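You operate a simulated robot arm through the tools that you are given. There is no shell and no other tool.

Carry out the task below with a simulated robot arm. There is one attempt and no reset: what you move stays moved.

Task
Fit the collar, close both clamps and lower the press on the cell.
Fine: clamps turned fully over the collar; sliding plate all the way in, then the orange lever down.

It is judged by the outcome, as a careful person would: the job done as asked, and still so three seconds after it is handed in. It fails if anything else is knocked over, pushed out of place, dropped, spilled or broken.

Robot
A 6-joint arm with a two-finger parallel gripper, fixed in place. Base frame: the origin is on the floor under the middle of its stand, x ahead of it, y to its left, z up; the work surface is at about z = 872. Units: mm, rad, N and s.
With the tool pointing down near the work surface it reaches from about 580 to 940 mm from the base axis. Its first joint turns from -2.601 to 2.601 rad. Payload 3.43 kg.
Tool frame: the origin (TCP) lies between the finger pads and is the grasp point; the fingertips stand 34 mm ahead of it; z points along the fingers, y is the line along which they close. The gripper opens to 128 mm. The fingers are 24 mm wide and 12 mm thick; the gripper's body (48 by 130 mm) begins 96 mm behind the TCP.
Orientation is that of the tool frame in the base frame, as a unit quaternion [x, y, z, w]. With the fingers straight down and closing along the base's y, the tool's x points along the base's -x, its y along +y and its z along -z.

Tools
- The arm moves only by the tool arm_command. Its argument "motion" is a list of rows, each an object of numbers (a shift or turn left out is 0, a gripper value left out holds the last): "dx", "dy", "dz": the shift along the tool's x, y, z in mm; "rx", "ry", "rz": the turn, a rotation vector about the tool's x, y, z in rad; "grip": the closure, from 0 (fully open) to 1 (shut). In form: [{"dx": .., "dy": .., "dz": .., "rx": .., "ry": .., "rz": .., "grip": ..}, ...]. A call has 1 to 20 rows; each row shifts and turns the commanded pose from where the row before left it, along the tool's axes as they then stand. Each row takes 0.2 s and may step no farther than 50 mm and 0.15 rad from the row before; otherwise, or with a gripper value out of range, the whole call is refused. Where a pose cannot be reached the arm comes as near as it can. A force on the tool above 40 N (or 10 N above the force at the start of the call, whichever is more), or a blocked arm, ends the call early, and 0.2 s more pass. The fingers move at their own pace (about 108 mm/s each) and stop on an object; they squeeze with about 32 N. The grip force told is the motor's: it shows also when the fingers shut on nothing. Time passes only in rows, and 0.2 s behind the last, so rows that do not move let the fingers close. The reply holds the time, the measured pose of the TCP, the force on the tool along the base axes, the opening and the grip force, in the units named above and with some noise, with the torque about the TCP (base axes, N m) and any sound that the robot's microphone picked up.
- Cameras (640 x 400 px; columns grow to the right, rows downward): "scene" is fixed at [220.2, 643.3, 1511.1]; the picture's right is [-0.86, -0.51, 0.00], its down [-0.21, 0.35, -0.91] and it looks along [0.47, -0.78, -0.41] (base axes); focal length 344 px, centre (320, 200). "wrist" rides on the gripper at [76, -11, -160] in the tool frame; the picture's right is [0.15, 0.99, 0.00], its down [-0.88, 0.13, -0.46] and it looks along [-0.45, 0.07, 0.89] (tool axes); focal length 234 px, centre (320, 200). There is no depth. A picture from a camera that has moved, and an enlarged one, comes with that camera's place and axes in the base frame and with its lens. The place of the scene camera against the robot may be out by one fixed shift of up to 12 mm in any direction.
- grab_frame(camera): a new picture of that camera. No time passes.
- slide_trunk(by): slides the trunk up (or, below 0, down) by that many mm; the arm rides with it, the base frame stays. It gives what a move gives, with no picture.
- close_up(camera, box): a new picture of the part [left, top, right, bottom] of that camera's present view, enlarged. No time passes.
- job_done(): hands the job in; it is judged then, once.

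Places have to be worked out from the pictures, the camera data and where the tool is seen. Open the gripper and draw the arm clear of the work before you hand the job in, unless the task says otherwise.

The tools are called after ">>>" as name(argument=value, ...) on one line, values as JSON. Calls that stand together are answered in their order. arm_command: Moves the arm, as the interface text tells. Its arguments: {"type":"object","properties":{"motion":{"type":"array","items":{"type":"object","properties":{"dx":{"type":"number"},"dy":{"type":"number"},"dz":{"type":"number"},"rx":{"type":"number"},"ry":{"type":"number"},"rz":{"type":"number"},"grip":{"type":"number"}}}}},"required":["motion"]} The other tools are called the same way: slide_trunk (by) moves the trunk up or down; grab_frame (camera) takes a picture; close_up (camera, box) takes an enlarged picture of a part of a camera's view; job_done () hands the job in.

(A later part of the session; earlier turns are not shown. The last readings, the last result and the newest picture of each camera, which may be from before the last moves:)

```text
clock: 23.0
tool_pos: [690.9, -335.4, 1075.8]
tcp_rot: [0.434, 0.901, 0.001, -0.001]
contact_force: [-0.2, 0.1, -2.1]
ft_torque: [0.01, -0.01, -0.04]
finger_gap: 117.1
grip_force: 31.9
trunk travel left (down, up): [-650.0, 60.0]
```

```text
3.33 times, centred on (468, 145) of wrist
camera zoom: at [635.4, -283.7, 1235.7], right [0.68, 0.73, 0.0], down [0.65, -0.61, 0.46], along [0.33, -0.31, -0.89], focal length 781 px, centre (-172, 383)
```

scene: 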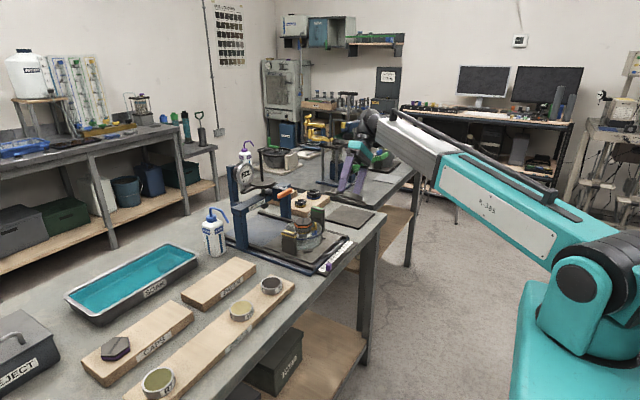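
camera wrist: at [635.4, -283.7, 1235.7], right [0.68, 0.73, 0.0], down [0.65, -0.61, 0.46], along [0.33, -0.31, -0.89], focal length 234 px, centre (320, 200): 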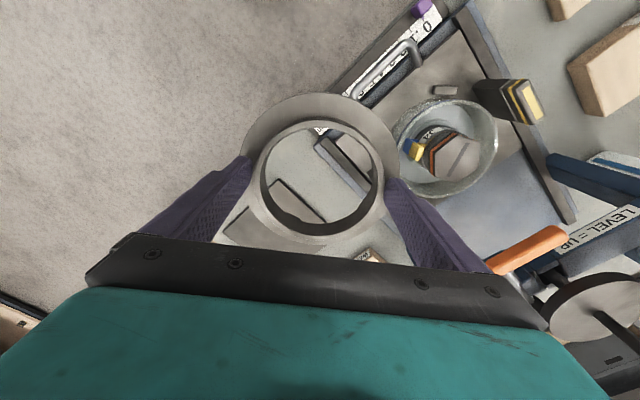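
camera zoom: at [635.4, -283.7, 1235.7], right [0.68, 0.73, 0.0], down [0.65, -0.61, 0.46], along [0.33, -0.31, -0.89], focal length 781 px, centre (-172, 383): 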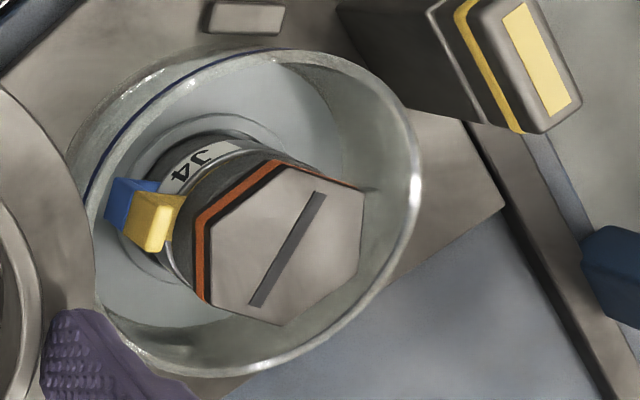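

Collar centre sits about 3 mm toward tool -x. I'll move to hover above the cup at TCP about (806.6, -220.5, 1050), well above the clip and specimen.

>>> arm_command(motion=[{"dx": 2, "dy": 16}, {"dx": 3, "dy": 30}, {"dx": 4, "dy": 36}, {"dx": 4, "dy": 36}, {"dx": 3, "dy": 28, "dz": 6}, {"dx": 1.7, "dy": 16.2, "dz": 10}, {"dz": 9}, {}])

>>> grab_frame(camera="wrist")

>>> close_up(camera="scene", box=[255, 170, 355, 260])

```text
clock: 24.8
tool_pos: [806.2, -218.6, 1051.3]
tcp_rot: [0.433, 0.901, -0.001, -0.001]
contact_force: [0.3, 0.1, -1.4]
ft_torque: [0.02, -0.01, 0.0]
finger_gap: 117.2
grip_force: 32.5
trunk travel left (down, up): [-650.0, 60.0]
```

```text
taken
camera wrist: at [751.1, -168.3, 1211.4], right [0.68, 0.73, 0.0], down [0.65, -0.61, 0.46], along [0.33, -0.31, -0.89], focal length 234 px, centre (320, 200)
```

wrist: 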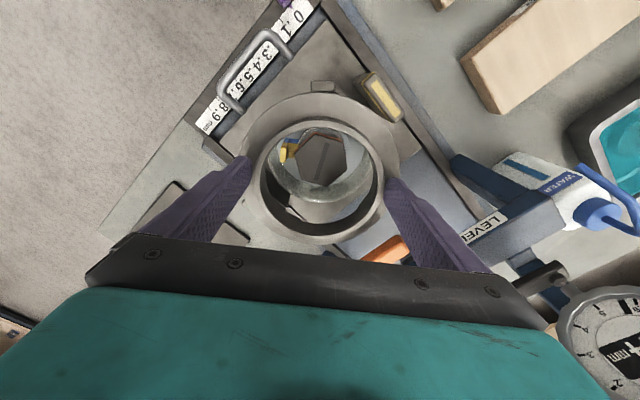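

```text
4.44 times, centred on (305, 215) of scene
camera zoom: at [220.2, 643.3, 1511.1], right [-0.86, -0.51, 0.0], down [-0.21, 0.35, -0.91], along [0.47, -0.78, -0.41], focal length 1527 px, centre (387, 133)
```

zoom: 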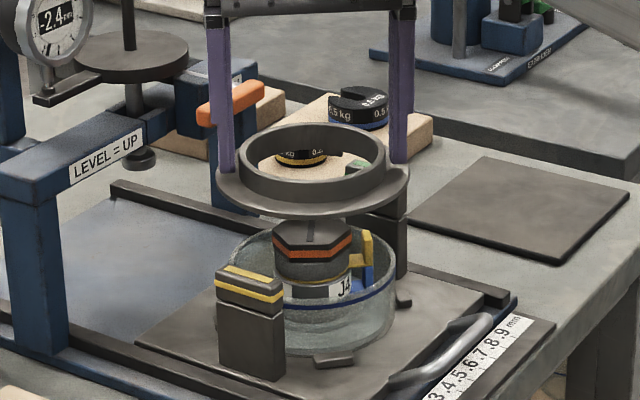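

The hover looks aligned. The orange lever appears close to one finger in this view; I'll zoom to check clearance.

>>> close_up(camera="scene", box=[285, 165, 335, 215])

>>> close_up(camera="wrist", box=[230, 90, 420, 270])

>>> close_up(camera="wrist", box=[340, 150, 540, 290])

```text
8.00 times, centred on (310, 190) of scene
camera zoom: at [220.2, 643.3, 1511.1], right [-0.86, -0.51, 0.0], down [-0.21, 0.35, -0.91], along [0.47, -0.78, -0.41], focal length 2749 px, centre (400, 280)
```

zoom: 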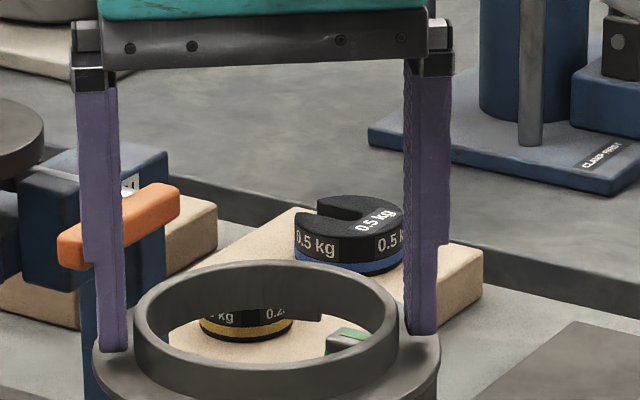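

```text
2.22 times, centred on (325, 180) of wrist
camera zoom: at [751.1, -168.3, 1211.4], right [0.68, 0.73, 0.0], down [0.65, -0.61, 0.46], along [0.33, -0.31, -0.89], focal length 520 px, centre (309, 244)
```

zoom: 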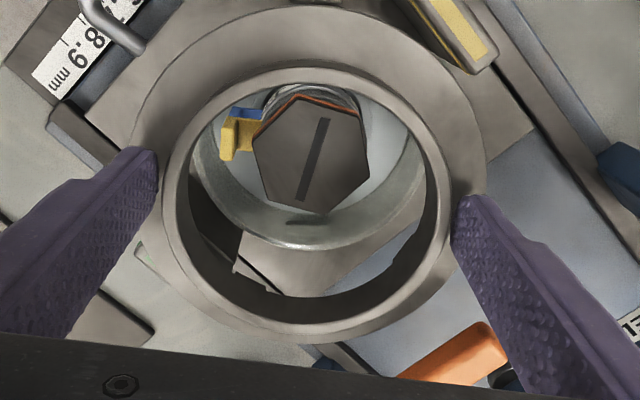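

```text
2.86 times, centred on (440, 220) of wrist
camera zoom: at [751.1, -168.3, 1211.4], right [0.68, 0.73, 0.0], down [0.65, -0.61, 0.46], along [0.33, -0.31, -0.89], focal length 669 px, centre (-23, 143)
```

zoom: 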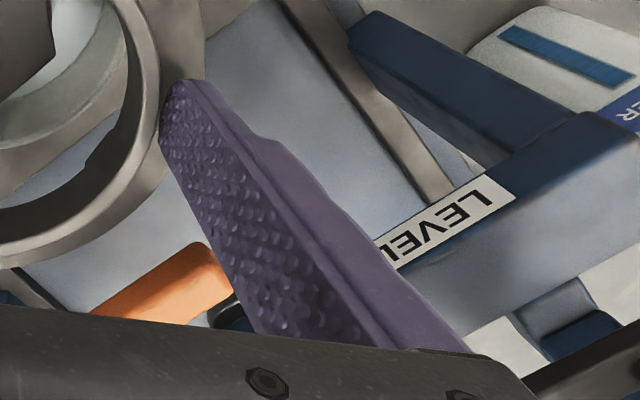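

>>> close_up(camera="scene", box=[288, 172, 318, 212])

```text
10.00 times, centred on (303, 192) of scene
camera zoom: at [220.2, 643.3, 1511.1], right [-0.86, -0.51, 0.0], down [-0.21, 0.35, -0.91], along [0.47, -0.78, -0.41], focal length 3436 px, centre (490, 280)
```

zoom: 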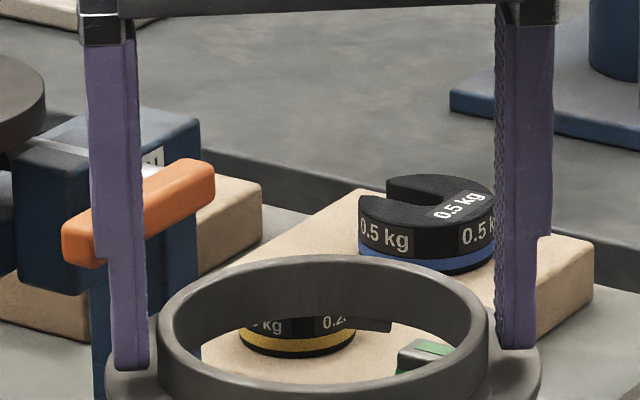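

Clearances are fine: the lever is behind the finger. I'll zoom the wrist view to measure the rim and clip against the collar hole more exactly.

>>> close_up(camera="wrist", box=[260, 115, 390, 240])

>>> close_up(camera="scene", box=[300, 195, 350, 240])

```text
3.20 times, centred on (325, 178) of wrist
camera zoom: at [751.1, -168.3, 1211.4], right [0.68, 0.73, 0.0], down [0.65, -0.61, 0.46], along [0.33, -0.31, -0.89], focal length 749 px, centre (304, 272)
```

zoom: 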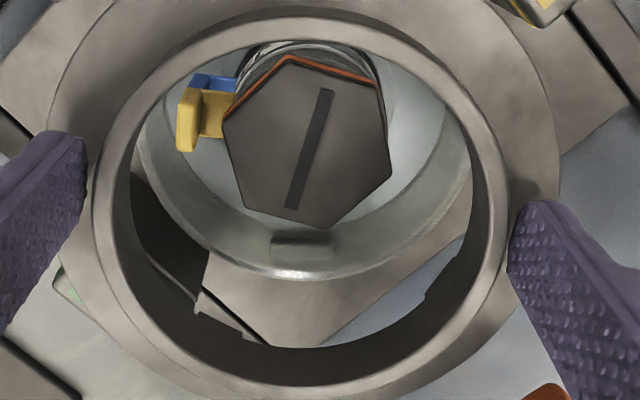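

```text
8.89 times, centred on (325, 218) of scene
camera zoom: at [220.2, 643.3, 1511.1], right [-0.86, -0.51, 0.0], down [-0.21, 0.35, -0.91], along [0.47, -0.78, -0.41], focal length 3054 px, centre (276, 44)
```

zoom: 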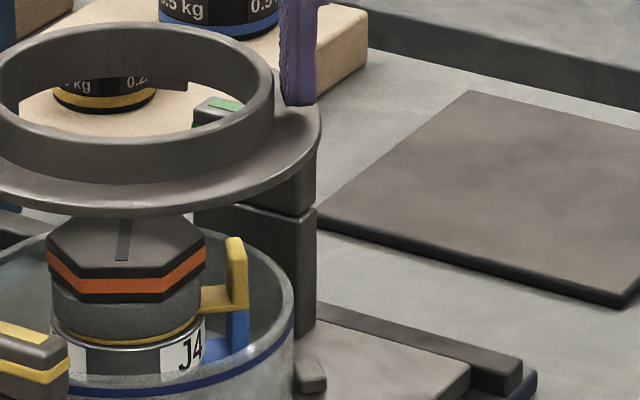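

>>> close_up(camera="wrist", box=[285, 140, 375, 210])

>>> close_up(camera="scene", box=[285, 195, 345, 250])

```text
5.71 times, centred on (330, 175) of wrist
camera zoom: at [751.1, -168.3, 1211.4], right [0.68, 0.73, 0.0], down [0.65, -0.61, 0.46], along [0.33, -0.31, -0.89], focal length 1338 px, centre (263, 343)
```

zoom: 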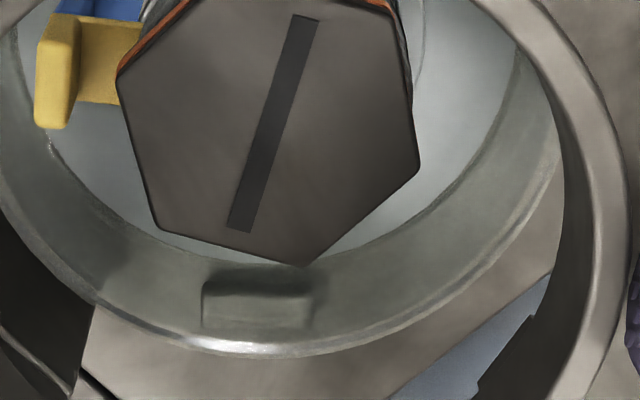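

```text
7.27 times, centred on (315, 222) of scene
camera zoom: at [220.2, 643.3, 1511.1], right [-0.86, -0.51, 0.0], down [-0.21, 0.35, -0.91], along [0.47, -0.78, -0.41], focal length 2499 px, centre (356, 36)
```

zoom: 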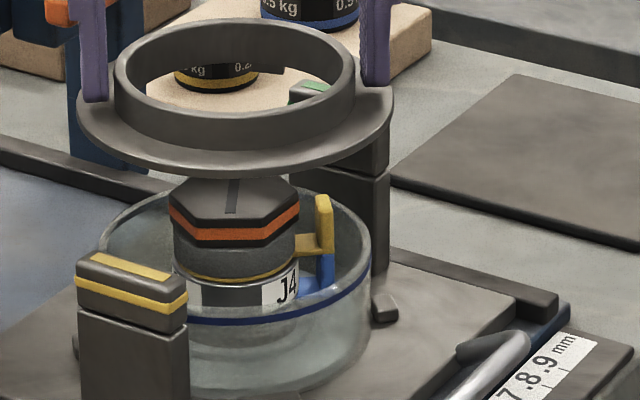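

Cup-minus-collar offset is about -3 mm in tool x and near 0 in tool y. I'll apply that and lower to just above the clip height, then recheck.

>>> arm_command(motion=[{"dx": -3, "dy": 0.3, "dz": 6}, {"dz": 12}, {"dz": 12}, {"dz": 10}, {"dz": 6}, {}])

>>> close_up(camera="wrist", box=[240, 100, 400, 240])

>>> close_up(camera="scene", box=[285, 195, 345, 250])

```text
clock: 26.2
tool_pos: [808.4, -221.2, 1005.8]
tcp_rot: [0.434, 0.901, 0.002, 0.0]
contact_force: [-0.1, -0.5, -2.3]
ft_torque: [0.0, 0.01, 0.06]
finger_gap: 117.4
grip_force: 32.3
trunk travel left (down, up): [-650.0, 60.0]
```

```text
2.86 times, centred on (320, 170) of wrist
camera zoom: at [753.0, -170.7, 1165.1], right [0.68, 0.73, 0.0], down [0.65, -0.61, 0.46], along [0.33, -0.31, -0.89], focal length 669 px, centre (320, 286)
```

zoom: 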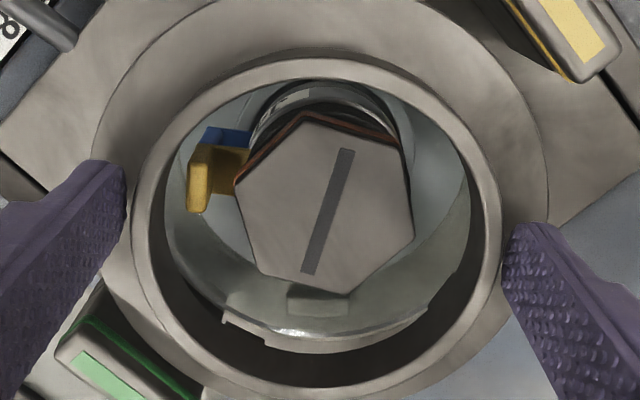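

```text
7.27 times, centred on (315, 222) of scene
camera zoom: at [220.2, 643.3, 1511.1], right [-0.86, -0.51, 0.0], down [-0.21, 0.35, -0.91], along [0.47, -0.78, -0.41], focal length 2499 px, centre (356, 36)
```

zoom: 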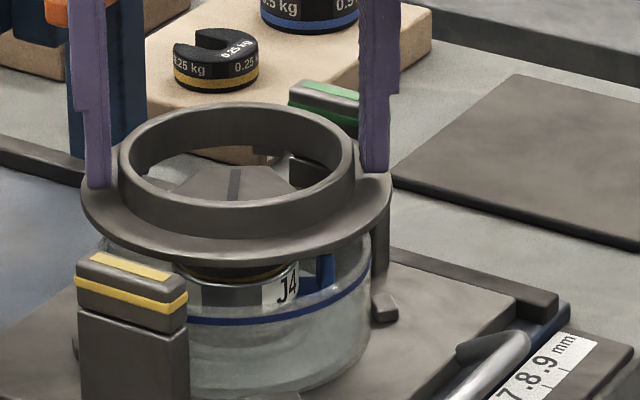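

>>> close_up(camera="scene", box=[292, 210, 312, 230])

>>> close_up(camera="scene", box=[328, 210, 348, 230])

>>> close_up(camera="wrist", box=[275, 125, 365, 215])

```text
16.00 times, centred on (302, 220) of scene
camera zoom: at [220.2, 643.3, 1511.1], right [-0.86, -0.51, 0.0], down [-0.21, 0.35, -0.91], along [0.47, -0.78, -0.41], focal length 5497 px, centre (608, -120)
```

zoom: 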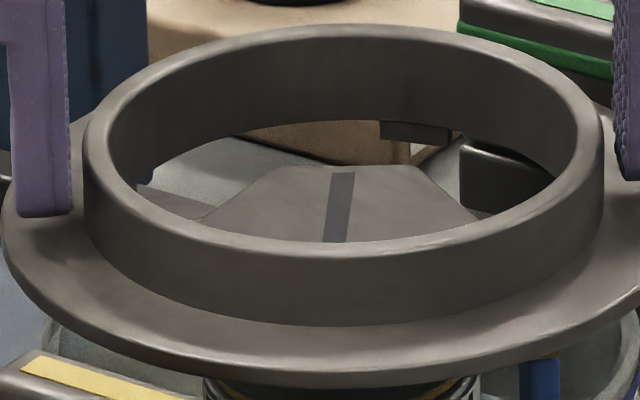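

```text
16.00 times, centred on (338, 220) of scene
camera zoom: at [220.2, 643.3, 1511.1], right [-0.86, -0.51, 0.0], down [-0.21, 0.35, -0.91], along [0.47, -0.78, -0.41], focal length 5497 px, centre (32, -120)
```

zoom: 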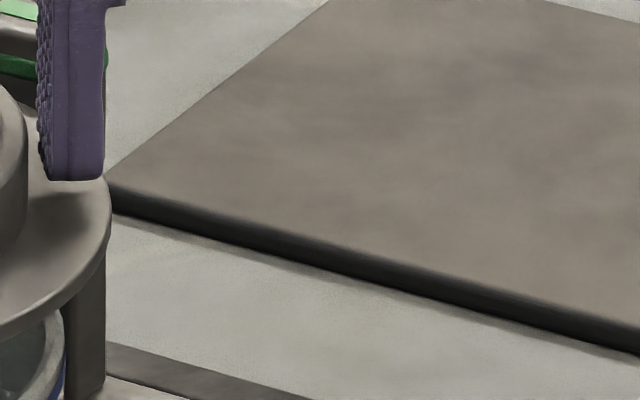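

```text
4.44 times, centred on (320, 170) of wrist
camera zoom: at [753.0, -170.7, 1165.1], right [0.68, 0.73, 0.0], down [0.65, -0.61, 0.46], along [0.33, -0.31, -0.89], focal length 1041 px, centre (320, 333)
```

zoom: 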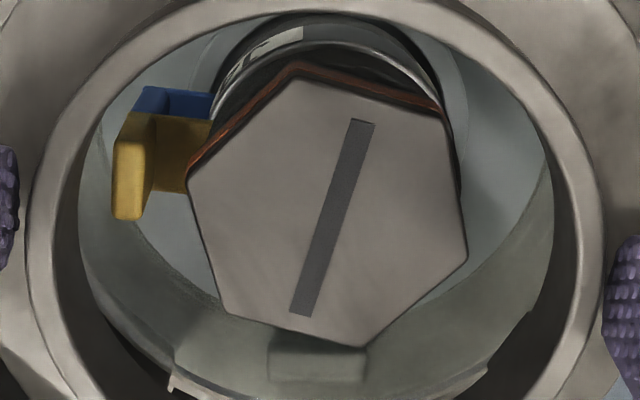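

>>> close_up(camera="wrist", box=[285, 195, 365, 240])

```text
8.00 times, centred on (325, 218) of wrist
camera zoom: at [753.0, -170.7, 1165.1], right [0.68, 0.73, 0.0], down [0.65, -0.61, 0.46], along [0.33, -0.31, -0.89], focal length 1873 px, centre (280, 60)
```

zoom: 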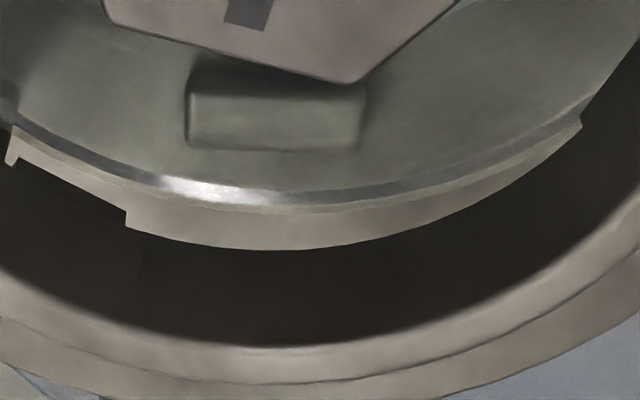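

Refined estimates put the cup centre near (810.2, -221.5). I'll shift slightly and lower to just above the rim (lug bottoms about 939), then check concentricity at similar height.

>>> arm_command(motion=[{"dx": 2, "dy": 1, "dz": 4}, {"dz": 6}, {"dz": 6}, {"dz": 5}, {"dz": 3}, {}])

>>> close_up(camera="wrist", box=[250, 110, 390, 245])

>>> close_up(camera="scene", box=[288, 205, 343, 250])

```text
clock: 27.6
tool_pos: [807.3, -217.9, 981.7]
tcp_rot: [0.434, 0.901, 0.001, 0.001]
contact_force: [-0.1, 4.3, 1.4]
ft_torque: [0.01, -0.07, 0.11]
finger_gap: 117.3
grip_force: 31.9
trunk travel left (down, up): [-650.0, 60.0]
```

```text
2.96 times, centred on (320, 178) of wrist
camera zoom: at [752.2, -168.0, 1141.3], right [0.68, 0.73, 0.0], down [0.65, -0.61, 0.46], along [0.33, -0.31, -0.89], focal length 694 px, centre (320, 267)
```

zoom: 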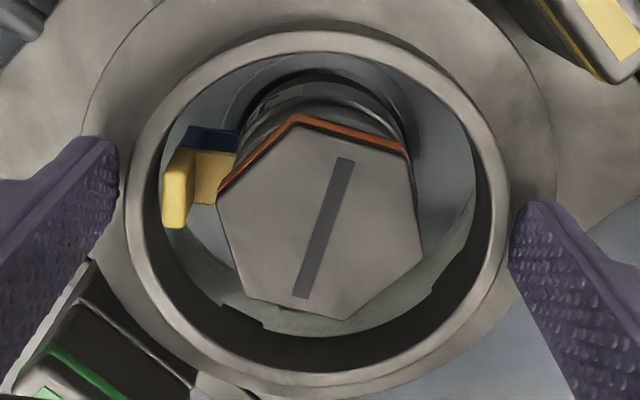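

```text
8.89 times, centred on (316, 228) of scene
camera zoom: at [220.2, 643.3, 1511.1], right [-0.86, -0.51, 0.0], down [-0.21, 0.35, -0.91], along [0.47, -0.78, -0.41], focal length 3054 px, centre (360, -44)
```

zoom: 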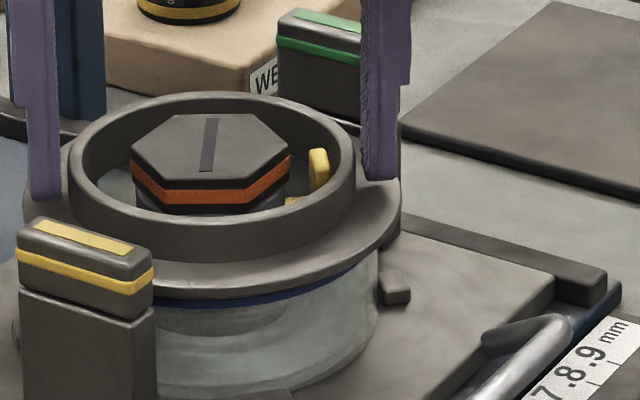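

There's a light contact now (about 4 N in +y). I'll zoom to see the gap between flange and rim.

>>> close_up(camera="scene", box=[300, 222, 336, 246])

>>> close_up(camera="wrist", box=[285, 190, 365, 245])

>>> close_up(camera="wrist", box=[240, 150, 310, 255])

```text
16.00 times, centred on (318, 234) of scene
camera zoom: at [220.2, 643.3, 1511.1], right [-0.86, -0.51, 0.0], down [-0.21, 0.35, -0.91], along [0.47, -0.78, -0.41], focal length 5497 px, centre (352, -344)
```

zoom: 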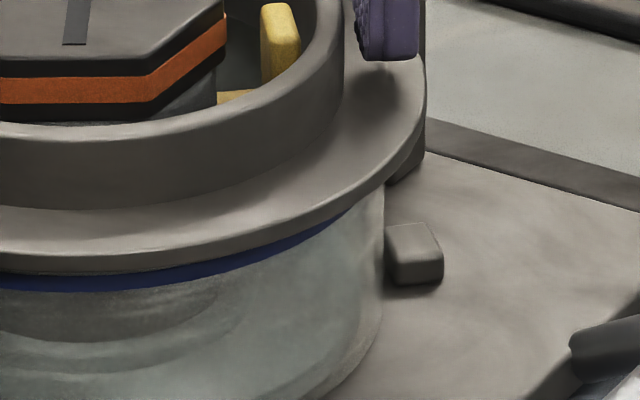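

```text
7.27 times, centred on (325, 218) of wrist
camera zoom: at [752.2, -168.0, 1141.3], right [0.68, 0.73, 0.0], down [0.65, -0.61, 0.46], along [0.33, -0.31, -0.89], focal length 1703 px, centre (284, 73)
```

zoom: 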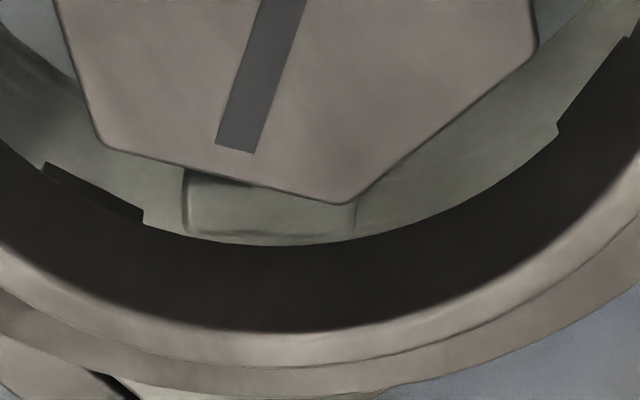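

```text
3.81 times, centred on (275, 202) of wrist
camera zoom: at [752.2, -168.0, 1141.3], right [0.68, 0.73, 0.0], down [0.65, -0.61, 0.46], along [0.33, -0.31, -0.89], focal length 892 px, centre (491, 190)
```

zoom: 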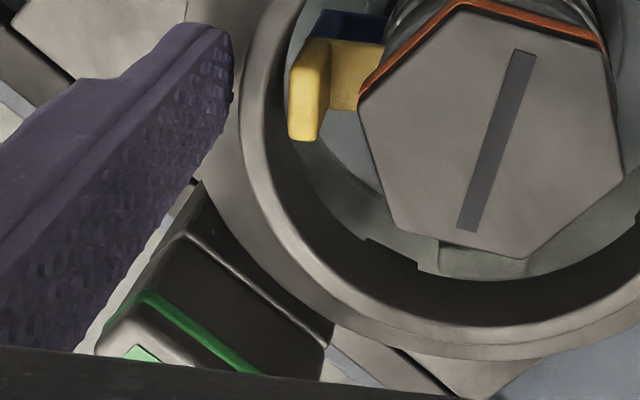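

The flange is within a few mm of the rim and a lug on the -y side is touching lightly. I'll nudge +y by about 1.5 mm and re-read the force.

>>> arm_command(motion=[{"dx": 1.2, "dy": 0.9}, {}])

```text
clock: 28.2
tool_pos: [807.9, -218.5, 980.7]
tcp_rot: [0.434, 0.901, 0.001, 0.0]
contact_force: [-0.7, 0.3, -1.0]
ft_torque: [-0.06, 0.01, 0.0]
finger_gap: 117.3
grip_force: 32.1
trunk travel left (down, up): [-650.0, 60.0]
```

Contact is gone. Lowering by 2 mm steps.

>>> arm_command(motion=[{"dz": 1}, {"dz": 1}, {}])

```text
clock: 29.0
tool_pos: [807.9, -217.7, 981.5]
tcp_rot: [0.434, 0.901, 0.0, 0.001]
contact_force: [3.5, -2.1, 12.6]
ft_torque: [-0.37, 0.58, 0.11]
finger_gap: 117.2
grip_force: 32.1
trunk travel left (down, up): [-650.0, 60.0]
```

There's now 13 N upward with torque suggesting contact toward az ~200°. I'll look closely at the clip and the rim.

>>> close_up(camera="wrist", box=[275, 125, 325, 175])

>>> close_up(camera="scene", box=[318, 212, 342, 242])

>>> close_up(camera="scene", box=[288, 215, 318, 245])

```text
8.00 times, centred on (300, 150) of wrist
camera zoom: at [751.9, -167.1, 1140.6], right [0.68, 0.73, 0.0], down [0.65, -0.61, 0.46], along [0.34, -0.31, -0.89], focal length 1873 px, centre (480, 600)
```

zoom: 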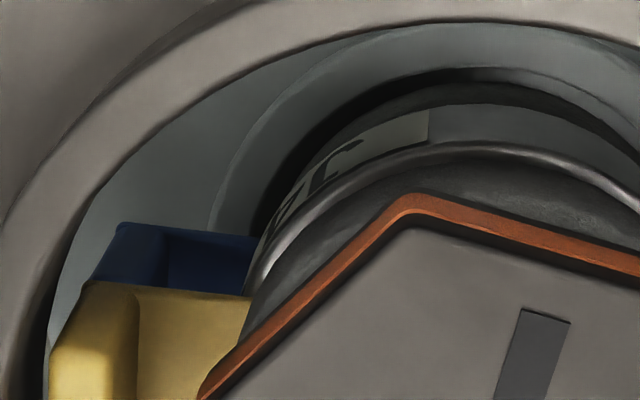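

```text
13.33 times, centred on (330, 227) of scene
camera zoom: at [220.2, 643.3, 1511.1], right [-0.86, -0.51, 0.0], down [-0.21, 0.35, -0.91], along [0.47, -0.78, -0.41], focal length 4581 px, centre (187, -160)
```

zoom: 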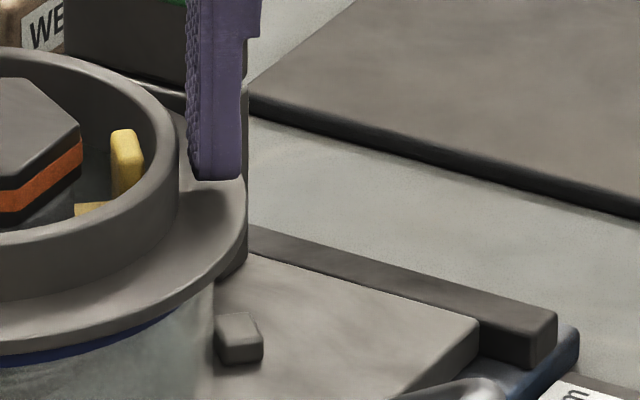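

```text
13.33 times, centred on (303, 230) of scene
camera zoom: at [220.2, 643.3, 1511.1], right [-0.86, -0.51, 0.0], down [-0.21, 0.35, -0.91], along [0.47, -0.78, -0.41], focal length 4581 px, centre (547, -200)
```

zoom: 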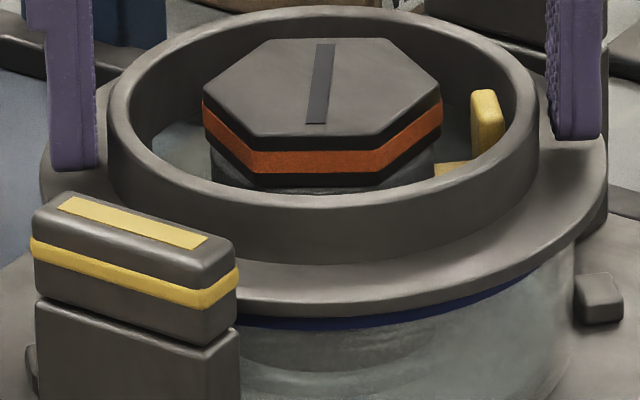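

>>> close_up(camera="scene", box=[306, 232, 330, 248])

>>> close_up(camera="scene", box=[326, 222, 342, 238])

```text
16.00 times, centred on (318, 240) of scene
camera zoom: at [220.2, 643.3, 1511.1], right [-0.86, -0.51, 0.0], down [-0.21, 0.35, -0.91], along [0.47, -0.78, -0.41], focal length 5497 px, centre (352, -440)
```

zoom: 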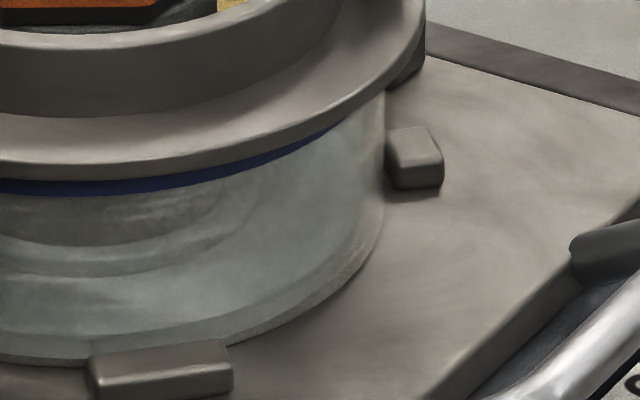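

```text
16.00 times, centred on (334, 230) of scene
camera zoom: at [220.2, 643.3, 1511.1], right [-0.86, -0.51, 0.0], down [-0.21, 0.35, -0.91], along [0.47, -0.78, -0.41], focal length 5497 px, centre (96, -280)
```

zoom: 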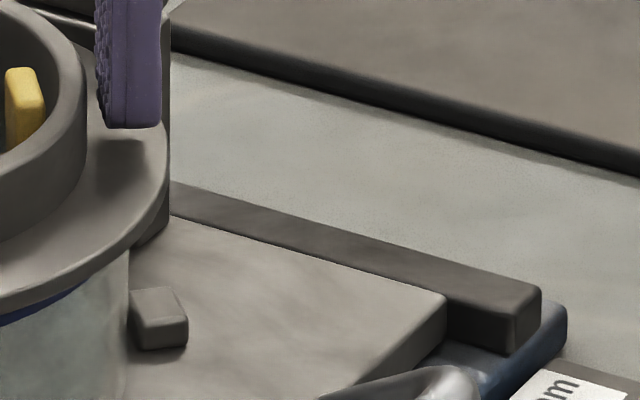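

The contact may be the seat itself or a lug edge. I'll back off 1.5 mm to read a clean baseline, then retest.

>>> arm_command(motion=[{"dz": -2}, {}])

>>> arm_command(motion=[{"dz": 1}, {}])

>>> arm_command(motion=[{"dz": 1}, {}])

```text
clock: 29.6
tool_pos: [806.7, -217.5, 980.3]
tcp_rot: [0.434, 0.901, 0.002, 0.0]
contact_force: [0.8, 0.6, 2.2]
ft_torque: [-0.25, -0.16, 0.06]
finger_gap: 117.3
grip_force: 32.1
trunk travel left (down, up): [-650.0, 60.0]
```

```text
clock: 30.2
tool_pos: [806.0, -217.1, 980.5]
tcp_rot: [0.434, 0.901, 0.001, 0.0]
contact_force: [-1.5, 0.5, 4.7]
ft_torque: [-0.36, 0.08, -0.04]
finger_gap: 117.4
grip_force: 32.2
trunk travel left (down, up): [-650.0, 60.0]
```

```text
clock: 30.8
tool_pos: [806.2, -218.0, 981.0]
tcp_rot: [0.433, 0.902, 0.001, 0.0]
contact_force: [0.6, -1.0, 13.1]
ft_torque: [-0.35, 0.72, 0.03]
finger_gap: 117.3
grip_force: 31.5
trunk travel left (down, up): [-650.0, 60.0]
```

The readings show contact first at about -58° then at 180°, both at rim radius: the flange is seating on the rim. I'll ease the push by 1 mm and open the fingers slightly.

>>> arm_command(motion=[{"dz": -1}, {"grip": 0.07}, {"grip": 0.05}, {}, {}])

>>> close_up(camera="scene", box=[288, 205, 343, 250])

>>> close_up(camera="wrist", box=[240, 100, 400, 245])

```text
clock: 32.0
tool_pos: [807.4, -216.8, 979.7]
tcp_rot: [0.435, 0.901, 0.001, 0.001]
contact_force: [0.3, 0.5, -1.0]
ft_torque: [-0.03, 0.03, 0.03]
finger_gap: 121.5
grip_force: 0.0
trunk travel left (down, up): [-650.0, 60.0]
```

```text
8.89 times, centred on (316, 228) of scene
camera zoom: at [220.2, 643.3, 1511.1], right [-0.86, -0.51, 0.0], down [-0.21, 0.35, -0.91], along [0.47, -0.78, -0.41], focal length 3054 px, centre (360, -44)
```

zoom: 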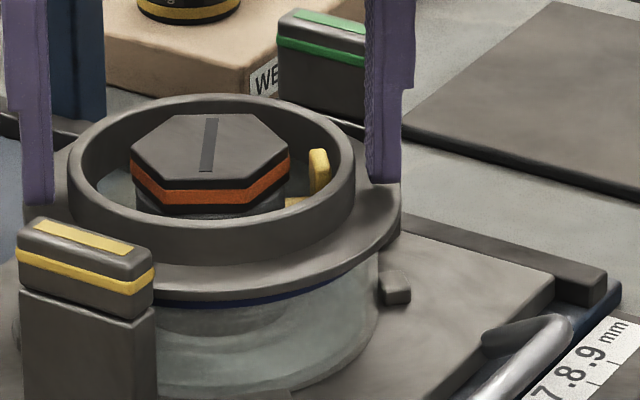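

```text
2.76 times, centred on (320, 172) of wrist
camera zoom: at [752.4, -167.2, 1139.9], right [0.68, 0.73, 0.0], down [0.65, -0.61, 0.46], along [0.33, -0.31, -0.89], focal length 646 px, centre (320, 276)
```

zoom: 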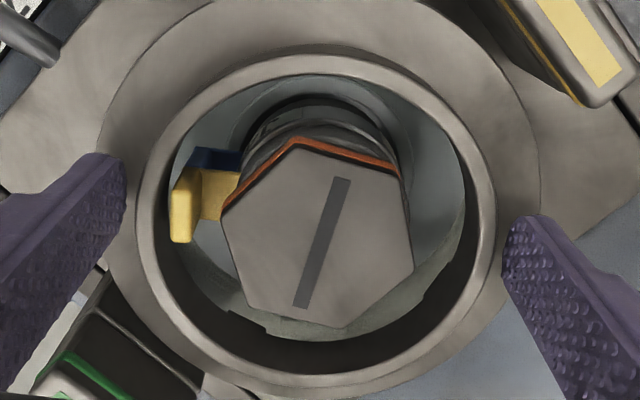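

Released; the collar stays. I'll open fully, rise clear, and check the seat.

>>> arm_command(motion=[{"grip": 0.0}, {"dz": -5}, {"dz": -15}, {"dz": -25}, {"dz": -30}, {"dz": -30}, {}])

>>> close_up(camera="scene", box=[285, 200, 345, 250])

>>> close_up(camera="wrist", box=[220, 80, 440, 250])

>>> close_up(camera="scene", box=[306, 228, 336, 248])

```text
clock: 33.6
tool_pos: [807.8, -217.9, 1086.5]
tcp_rot: [0.434, 0.901, 0.002, -0.001]
contact_force: [-0.1, -0.7, 0.3]
ft_torque: [0.01, -0.01, 0.0]
finger_gap: 127.7
grip_force: 0.0
trunk travel left (down, up): [-650.0, 60.0]
```

```text
8.00 times, centred on (315, 225) of scene
camera zoom: at [220.2, 643.3, 1511.1], right [-0.86, -0.51, 0.0], down [-0.21, 0.35, -0.91], along [0.47, -0.78, -0.41], focal length 2749 px, centre (360, 0)
```

zoom: 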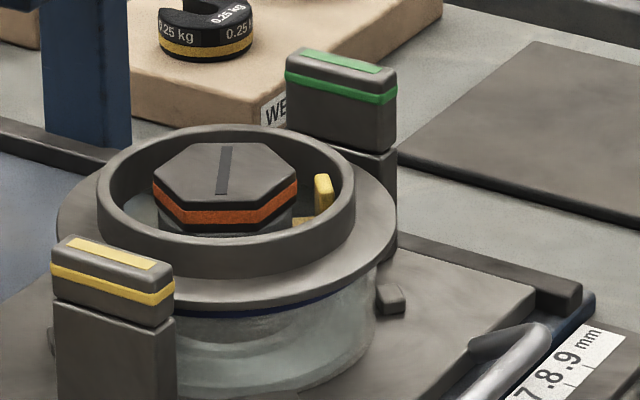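

```text
2.35 times, centred on (330, 165) of wrist
camera zoom: at [752.0, -167.5, 1245.1], right [0.68, 0.73, 0.0], down [0.65, -0.61, 0.45], along [0.33, -0.31, -0.89], focal length 551 px, centre (296, 282)
```

zoom: 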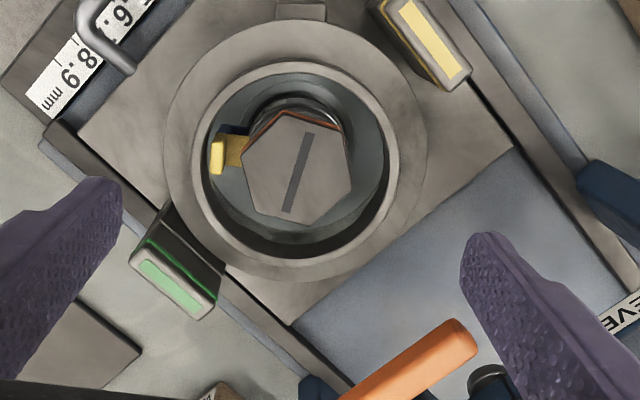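

```text
16.00 times, centred on (321, 238) of scene
camera zoom: at [220.2, 643.3, 1511.1], right [-0.86, -0.51, 0.0], down [-0.21, 0.35, -0.91], along [0.47, -0.78, -0.41], focal length 5497 px, centre (304, -408)
```

zoom: 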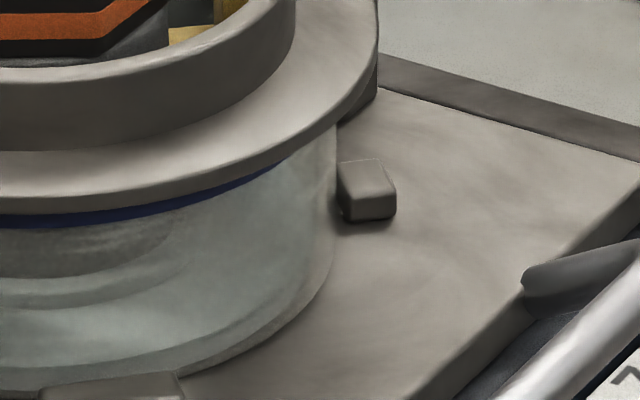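

The collar is seated level on the cup rim with the clip inside its opening. Now I'll return the tool yaw and move above the yellow clamp for a close look.

>>> arm_command(motion=[{"rz": -0.12}, {"rz": -0.14}, {"rz": -0.14}, {"rz": -0.14}, {"rz": -0.14}, {"rz": -0.12}, {"rz": -0.098}, {}])

>>> arm_command(motion=[{"dy": 25}, {"dy": 35, "dz": 10}, {"dy": 20, "dz": 20}, {"dz": 10}, {}])

>>> grab_frame(camera="wrist")

```text
clock: 35.4
tool_pos: [807.7, -218.1, 1084.7]
tcp_rot: [0.0, 1.0, 0.001, 0.001]
contact_force: [0.2, 0.0, -0.3]
ft_torque: [0.0, 0.01, -0.03]
finger_gap: 128.1
grip_force: 0.1
trunk travel left (down, up): [-650.0, 60.0]
```

```text
clock: 36.6
tool_pos: [807.8, -137.8, 1047.6]
tcp_rot: [-0.001, 1.0, 0.0, 0.001]
contact_force: [-0.1, -0.5, 0.4]
ft_torque: [-0.03, -0.01, 0.0]
finger_gap: 127.8
grip_force: 0.0
trunk travel left (down, up): [-650.0, 60.0]
```

```text
taken
camera wrist: at [732.7, -150.3, 1205.4], right [-0.15, 0.99, 0.0], down [0.88, 0.13, 0.46], along [0.45, 0.07, -0.89], focal length 234 px, centre (320, 200)
```

wrist: 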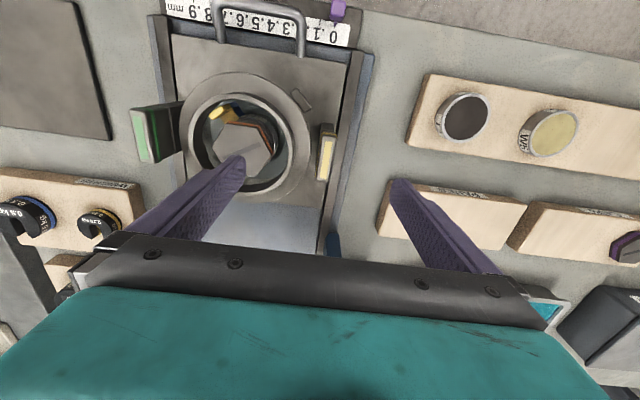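

>>> close_up(camera="wrist", box=[280, 100, 370, 200])

>>> close_up(camera="wrist", box=[120, 60, 380, 220])

>>> close_up(camera="scene", box=[285, 215, 320, 255])

>>> close_up(camera="scene", box=[315, 198, 345, 225])

```text
4.00 times, centred on (325, 150) of wrist
camera zoom: at [732.7, -150.3, 1205.4], right [-0.15, 0.99, 0.0], down [0.88, 0.13, 0.46], along [0.45, 0.07, -0.89], focal length 937 px, centre (300, 400)
```

zoom: 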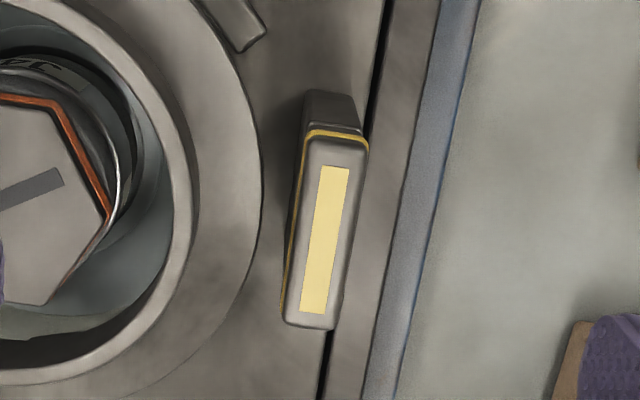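

```text
2.46 times, centred on (250, 140) of wrist
camera zoom: at [732.7, -150.3, 1205.4], right [-0.15, 0.99, 0.0], down [0.88, 0.13, 0.46], along [0.45, 0.07, -0.89], focal length 576 px, centre (492, 348)
```

zoom: 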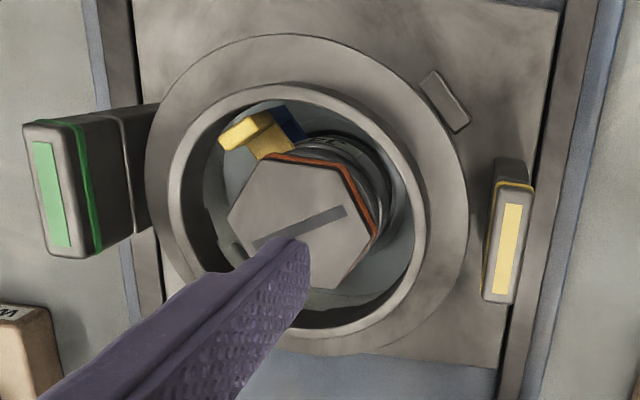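

```text
10.00 times, centred on (302, 235) of scene
camera zoom: at [220.2, 643.3, 1511.1], right [-0.86, -0.51, 0.0], down [-0.21, 0.35, -0.91], along [0.47, -0.78, -0.41], focal length 3436 px, centre (495, -150)
```

zoom: 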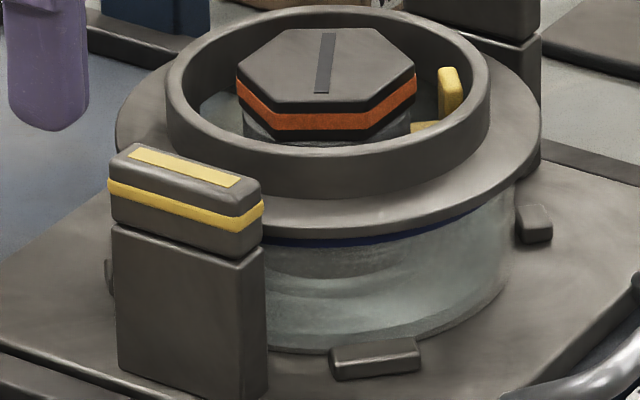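

```text
14.81 times, centred on (330, 212) of scene
camera zoom: at [220.2, 643.3, 1511.1], right [-0.86, -0.51, 0.0], down [-0.21, 0.35, -0.91], along [0.47, -0.78, -0.41], focal length 5090 px, centre (172, 30)
```

zoom: 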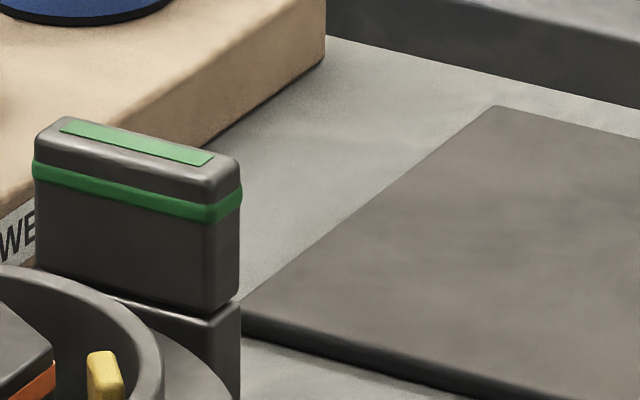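

Calibrating the scene camera against the fingertip (it reads about +8 mm right, +4 mm down), the yellow head is about 50×15.5 mm at (805, -132), z about 950–972, and the flange top is about 943. I'll pre-close the gripper to a 30 mm gap and come down over the yellow head.

>>> arm_command(motion=[{"dx": 2.8, "dy": 5.8, "grip": 0.5}, {"grip": 0.766}, {"grip": 0.766}, {"grip": 0.766}, {"dz": 15}, {"dz": 10}, {}])

>>> close_up(camera="wrist", box=[240, 80, 420, 260])

>>> close_up(camera="scene", box=[275, 185, 330, 250])

```text
clock: 38.2
tool_pos: [804.5, -131.7, 1021.5]
tcp_rot: [-0.001, 1.0, 0.001, 0.001]
contact_force: [0.1, -0.2, -0.2]
ft_torque: [-0.02, -0.01, 0.04]
finger_gap: 29.7
grip_force: 0.0
trunk travel left (down, up): [-650.0, 60.0]
```

```text
2.22 times, centred on (330, 170) of wrist
camera zoom: at [729.6, -145.0, 1180.3], right [-0.15, 0.99, 0.0], down [0.88, 0.13, 0.46], along [0.45, 0.07, -0.89], focal length 520 px, centre (298, 267)
```

zoom: 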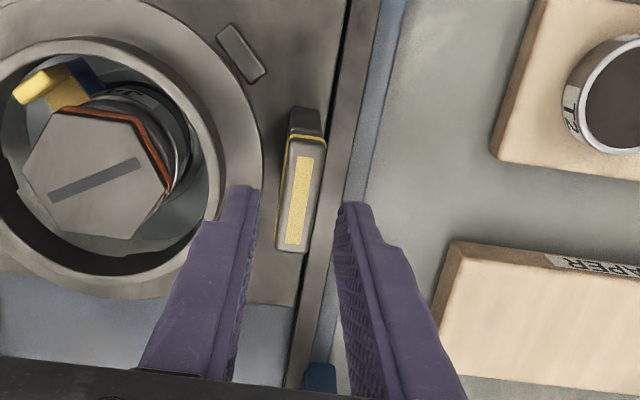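

```text
6.15 times, centred on (302, 218) of scene
camera zoom: at [220.2, 643.3, 1511.1], right [-0.86, -0.51, 0.0], down [-0.21, 0.35, -0.91], along [0.47, -0.78, -0.41], focal length 2114 px, centre (428, 92)
```

zoom: 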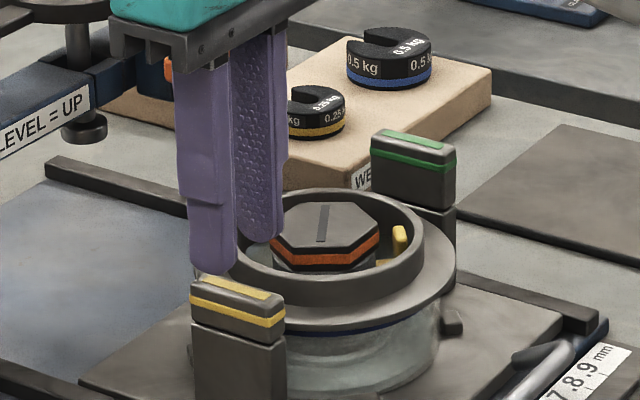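

The gap straddles the head. I'll shift 1 mm and descend so the tips reach about z=953.

>>> arm_command(motion=[{"dy": -0.8, "dx": 0.5, "dz": 10}, {"dz": 10}, {"dz": 8}, {"dz": 5}, {}])

>>> close_up(camera="wrist", box=[260, 100, 400, 250])

>>> close_up(camera="scene", box=[280, 205, 325, 250])

```text
clock: 39.4
tool_pos: [804.3, -132.4, 986.3]
tcp_rot: [0.0, 1.0, 0.001, 0.0]
contact_force: [0.2, -0.2, 0.3]
ft_torque: [0.0, 0.0, 0.02]
finger_gap: 29.8
grip_force: 0.1
trunk travel left (down, up): [-650.0, 60.0]
```

```text
2.67 times, centred on (330, 175) of wrist
camera zoom: at [729.4, -145.8, 1147.2], right [-0.15, 0.99, 0.0], down [0.88, 0.13, 0.46], along [0.45, 0.07, -0.89], focal length 624 px, centre (293, 267)
```

zoom: 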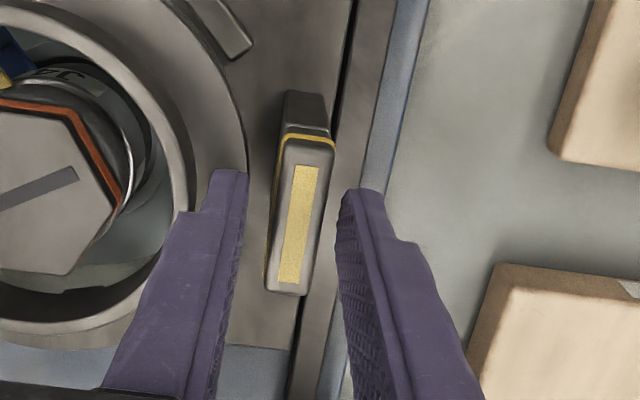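

```text
8.89 times, centred on (302, 228) of scene
camera zoom: at [220.2, 643.3, 1511.1], right [-0.86, -0.51, 0.0], down [-0.21, 0.35, -0.91], along [0.47, -0.78, -0.41], focal length 3054 px, centre (476, -44)
```

zoom: 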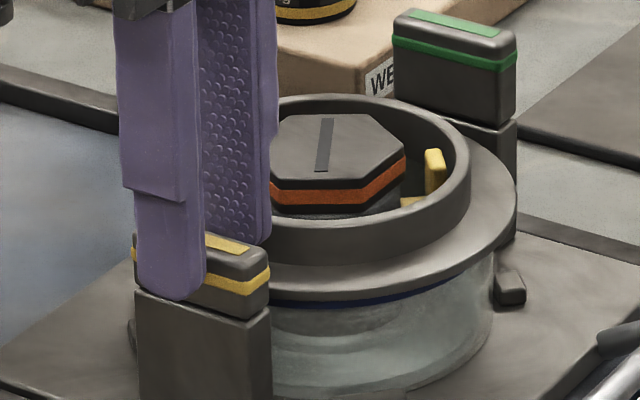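

Fingers straddle the yellow head just above the seam. Closing on it.

>>> arm_command(motion=[{"grip": 0.85}, {"grip": 0.92}, {"grip": 0.95}, {}, {}])

>>> close_up(camera="wrist", box=[260, 100, 400, 250])

```text
clock: 40.6
tool_pos: [805.1, -131.9, 987.6]
tcp_rot: [-0.001, 1.0, 0.001, 0.0]
contact_force: [-1.1, 10.6, -2.7]
ft_torque: [0.3, 0.01, 0.06]
finger_gap: 15.5
grip_force: 45.3
trunk travel left (down, up): [-650.0, 60.0]
```

```text
2.67 times, centred on (330, 175) of wrist
camera zoom: at [729.5, -144.5, 1147.3], right [-0.15, 0.99, 0.0], down [0.88, 0.13, 0.46], along [0.45, 0.07, -0.89], focal length 624 px, centre (293, 267)
```

zoom: 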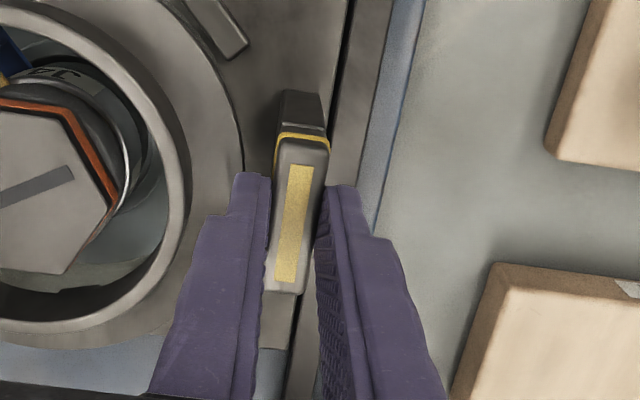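

The head measures 15.5 mm and sits about 1 mm toward +y of the TCP (10 N side force). I'll relieve that, then try a small turn.

>>> arm_command(motion=[{"dy": 1.2}, {}])

>>> arm_command(motion=[{"rz": 0.05}, {"rz": 0.05}, {}])

```text
clock: 41.2
tool_pos: [803.8, -130.6, 987.9]
tcp_rot: [0.0, 1.0, 0.0, -0.001]
contact_force: [0.4, 5.3, -1.3]
ft_torque: [0.14, 0.25, 0.03]
finger_gap: 15.4
grip_force: 44.9
trunk travel left (down, up): [-650.0, 60.0]
```

```text
clock: 42.0
tool_pos: [805.0, -131.0, 987.8]
tcp_rot: [0.05, 0.999, 0.0, 0.0]
contact_force: [-1.4, 3.2, -0.8]
ft_torque: [-0.24, 0.01, 1.39]
finger_gap: 17.5
grip_force: 44.8
trunk travel left (down, up): [-650.0, 60.0]
```

Turning clockwise meets a stop (torque 1.4 N m, fingers being pried open). I'll return and try the other direction.

>>> arm_command(motion=[{"rz": -0.05}, {"rz": -0.05}, {}])

>>> arm_command(motion=[{"rz": -0.05}, {"rz": -0.05}, {}])

>>> close_up(camera="wrist", box=[260, 100, 400, 250])

```text
clock: 42.8
tool_pos: [804.0, -131.7, 987.3]
tcp_rot: [0.0, 1.0, 0.001, 0.001]
contact_force: [1.5, 4.0, 0.3]
ft_torque: [0.05, 0.15, 0.02]
finger_gap: 15.7
grip_force: 45.1
trunk travel left (down, up): [-650.0, 60.0]
```

```text
clock: 43.6
tool_pos: [804.4, -131.8, 987.6]
tcp_rot: [-0.05, 0.999, 0.0, 0.001]
contact_force: [2.1, 0.3, 1.8]
ft_torque: [-0.04, -0.03, -0.01]
finger_gap: 15.7
grip_force: 45.1
trunk travel left (down, up): [-650.0, 60.0]
```

```text
2.67 times, centred on (330, 175) of wrist
camera zoom: at [731.0, -152.2, 1147.3], right [-0.24, 0.97, 0.0], down [0.86, 0.22, 0.46], along [0.44, 0.11, -0.89], focal length 624 px, centre (293, 267)
```

zoom: 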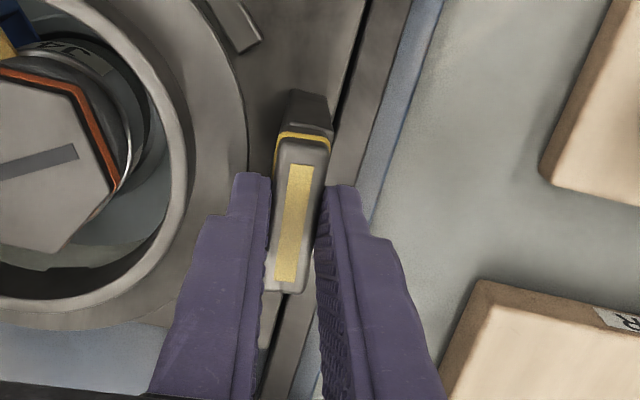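

Counter-clockwise turns freely with the head. Continuing, checking forces.

>>> arm_command(motion=[{"rz": -0.1}, {"rz": -0.1}, {"rz": -0.1}, {"rz": -0.1}, {}])

>>> close_up(camera="scene", box=[275, 195, 330, 250])

```text
clock: 44.8
tool_pos: [804.3, -133.2, 987.9]
tcp_rot: [-0.247, 0.969, 0.0, 0.001]
contact_force: [10.9, -13.1, 9.1]
ft_torque: [-1.04, 0.79, -0.07]
finger_gap: 15.7
grip_force: 44.9
trunk travel left (down, up): [-650.0, 60.0]
```

```text
7.27 times, centred on (302, 222) of scene
camera zoom: at [220.2, 643.3, 1511.1], right [-0.86, -0.51, 0.0], down [-0.21, 0.35, -0.91], along [0.47, -0.78, -0.41], focal length 2499 px, centre (447, 36)
```

zoom: 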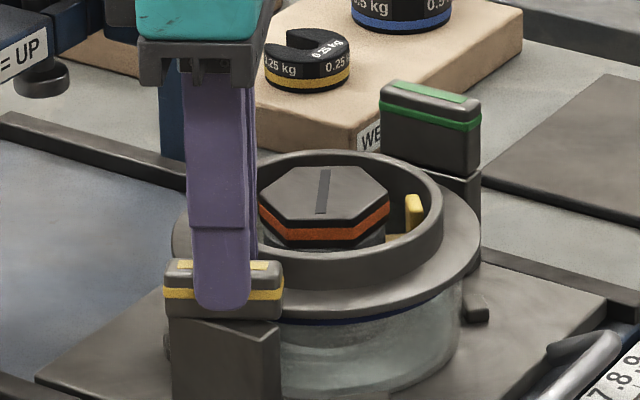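

The head turned 0.5 rad; side forces (11, -13) N indicate the pivot is about 7 mm toward +x of my grip. I'll follow the arc: shift by about (+2.5, -3) mm.

>>> arm_command(motion=[{"dx": -0.4, "dy": -1.9}, {"dx": -0.4, "dy": -1.9}, {}])

```text
clock: 45.6
tool_pos: [806.9, -133.9, 987.7]
tcp_rot: [-0.247, 0.969, 0.002, 0.001]
contact_force: [-1.2, -3.6, 3.4]
ft_torque: [0.13, -0.27, 0.0]
finger_gap: 15.7
grip_force: 44.8
trunk travel left (down, up): [-650.0, 60.0]
```

Forces are relieved, confirming the pivot. I'll continue the turn along the arc.

>>> arm_command(motion=[{"dx": -0.5, "dy": -1.2, "rz": -0.1}, {"dx": -0.33, "dy": -0.7, "rz": -0.1}, {"dx": -0.33, "dy": -0.7, "rz": -0.1}, {"dx": -0.33, "dy": -0.7, "rz": -0.1}, {}])

```text
clock: 46.8
tool_pos: [809.1, -135.5, 988.6]
tcp_rot: [-0.436, 0.9, 0.0, 0.001]
contact_force: [-3.3, 5.2, 1.2]
ft_torque: [-0.33, 0.6, 0.03]
finger_gap: 16.0
grip_force: 45.1
trunk travel left (down, up): [-650.0, 60.0]
```

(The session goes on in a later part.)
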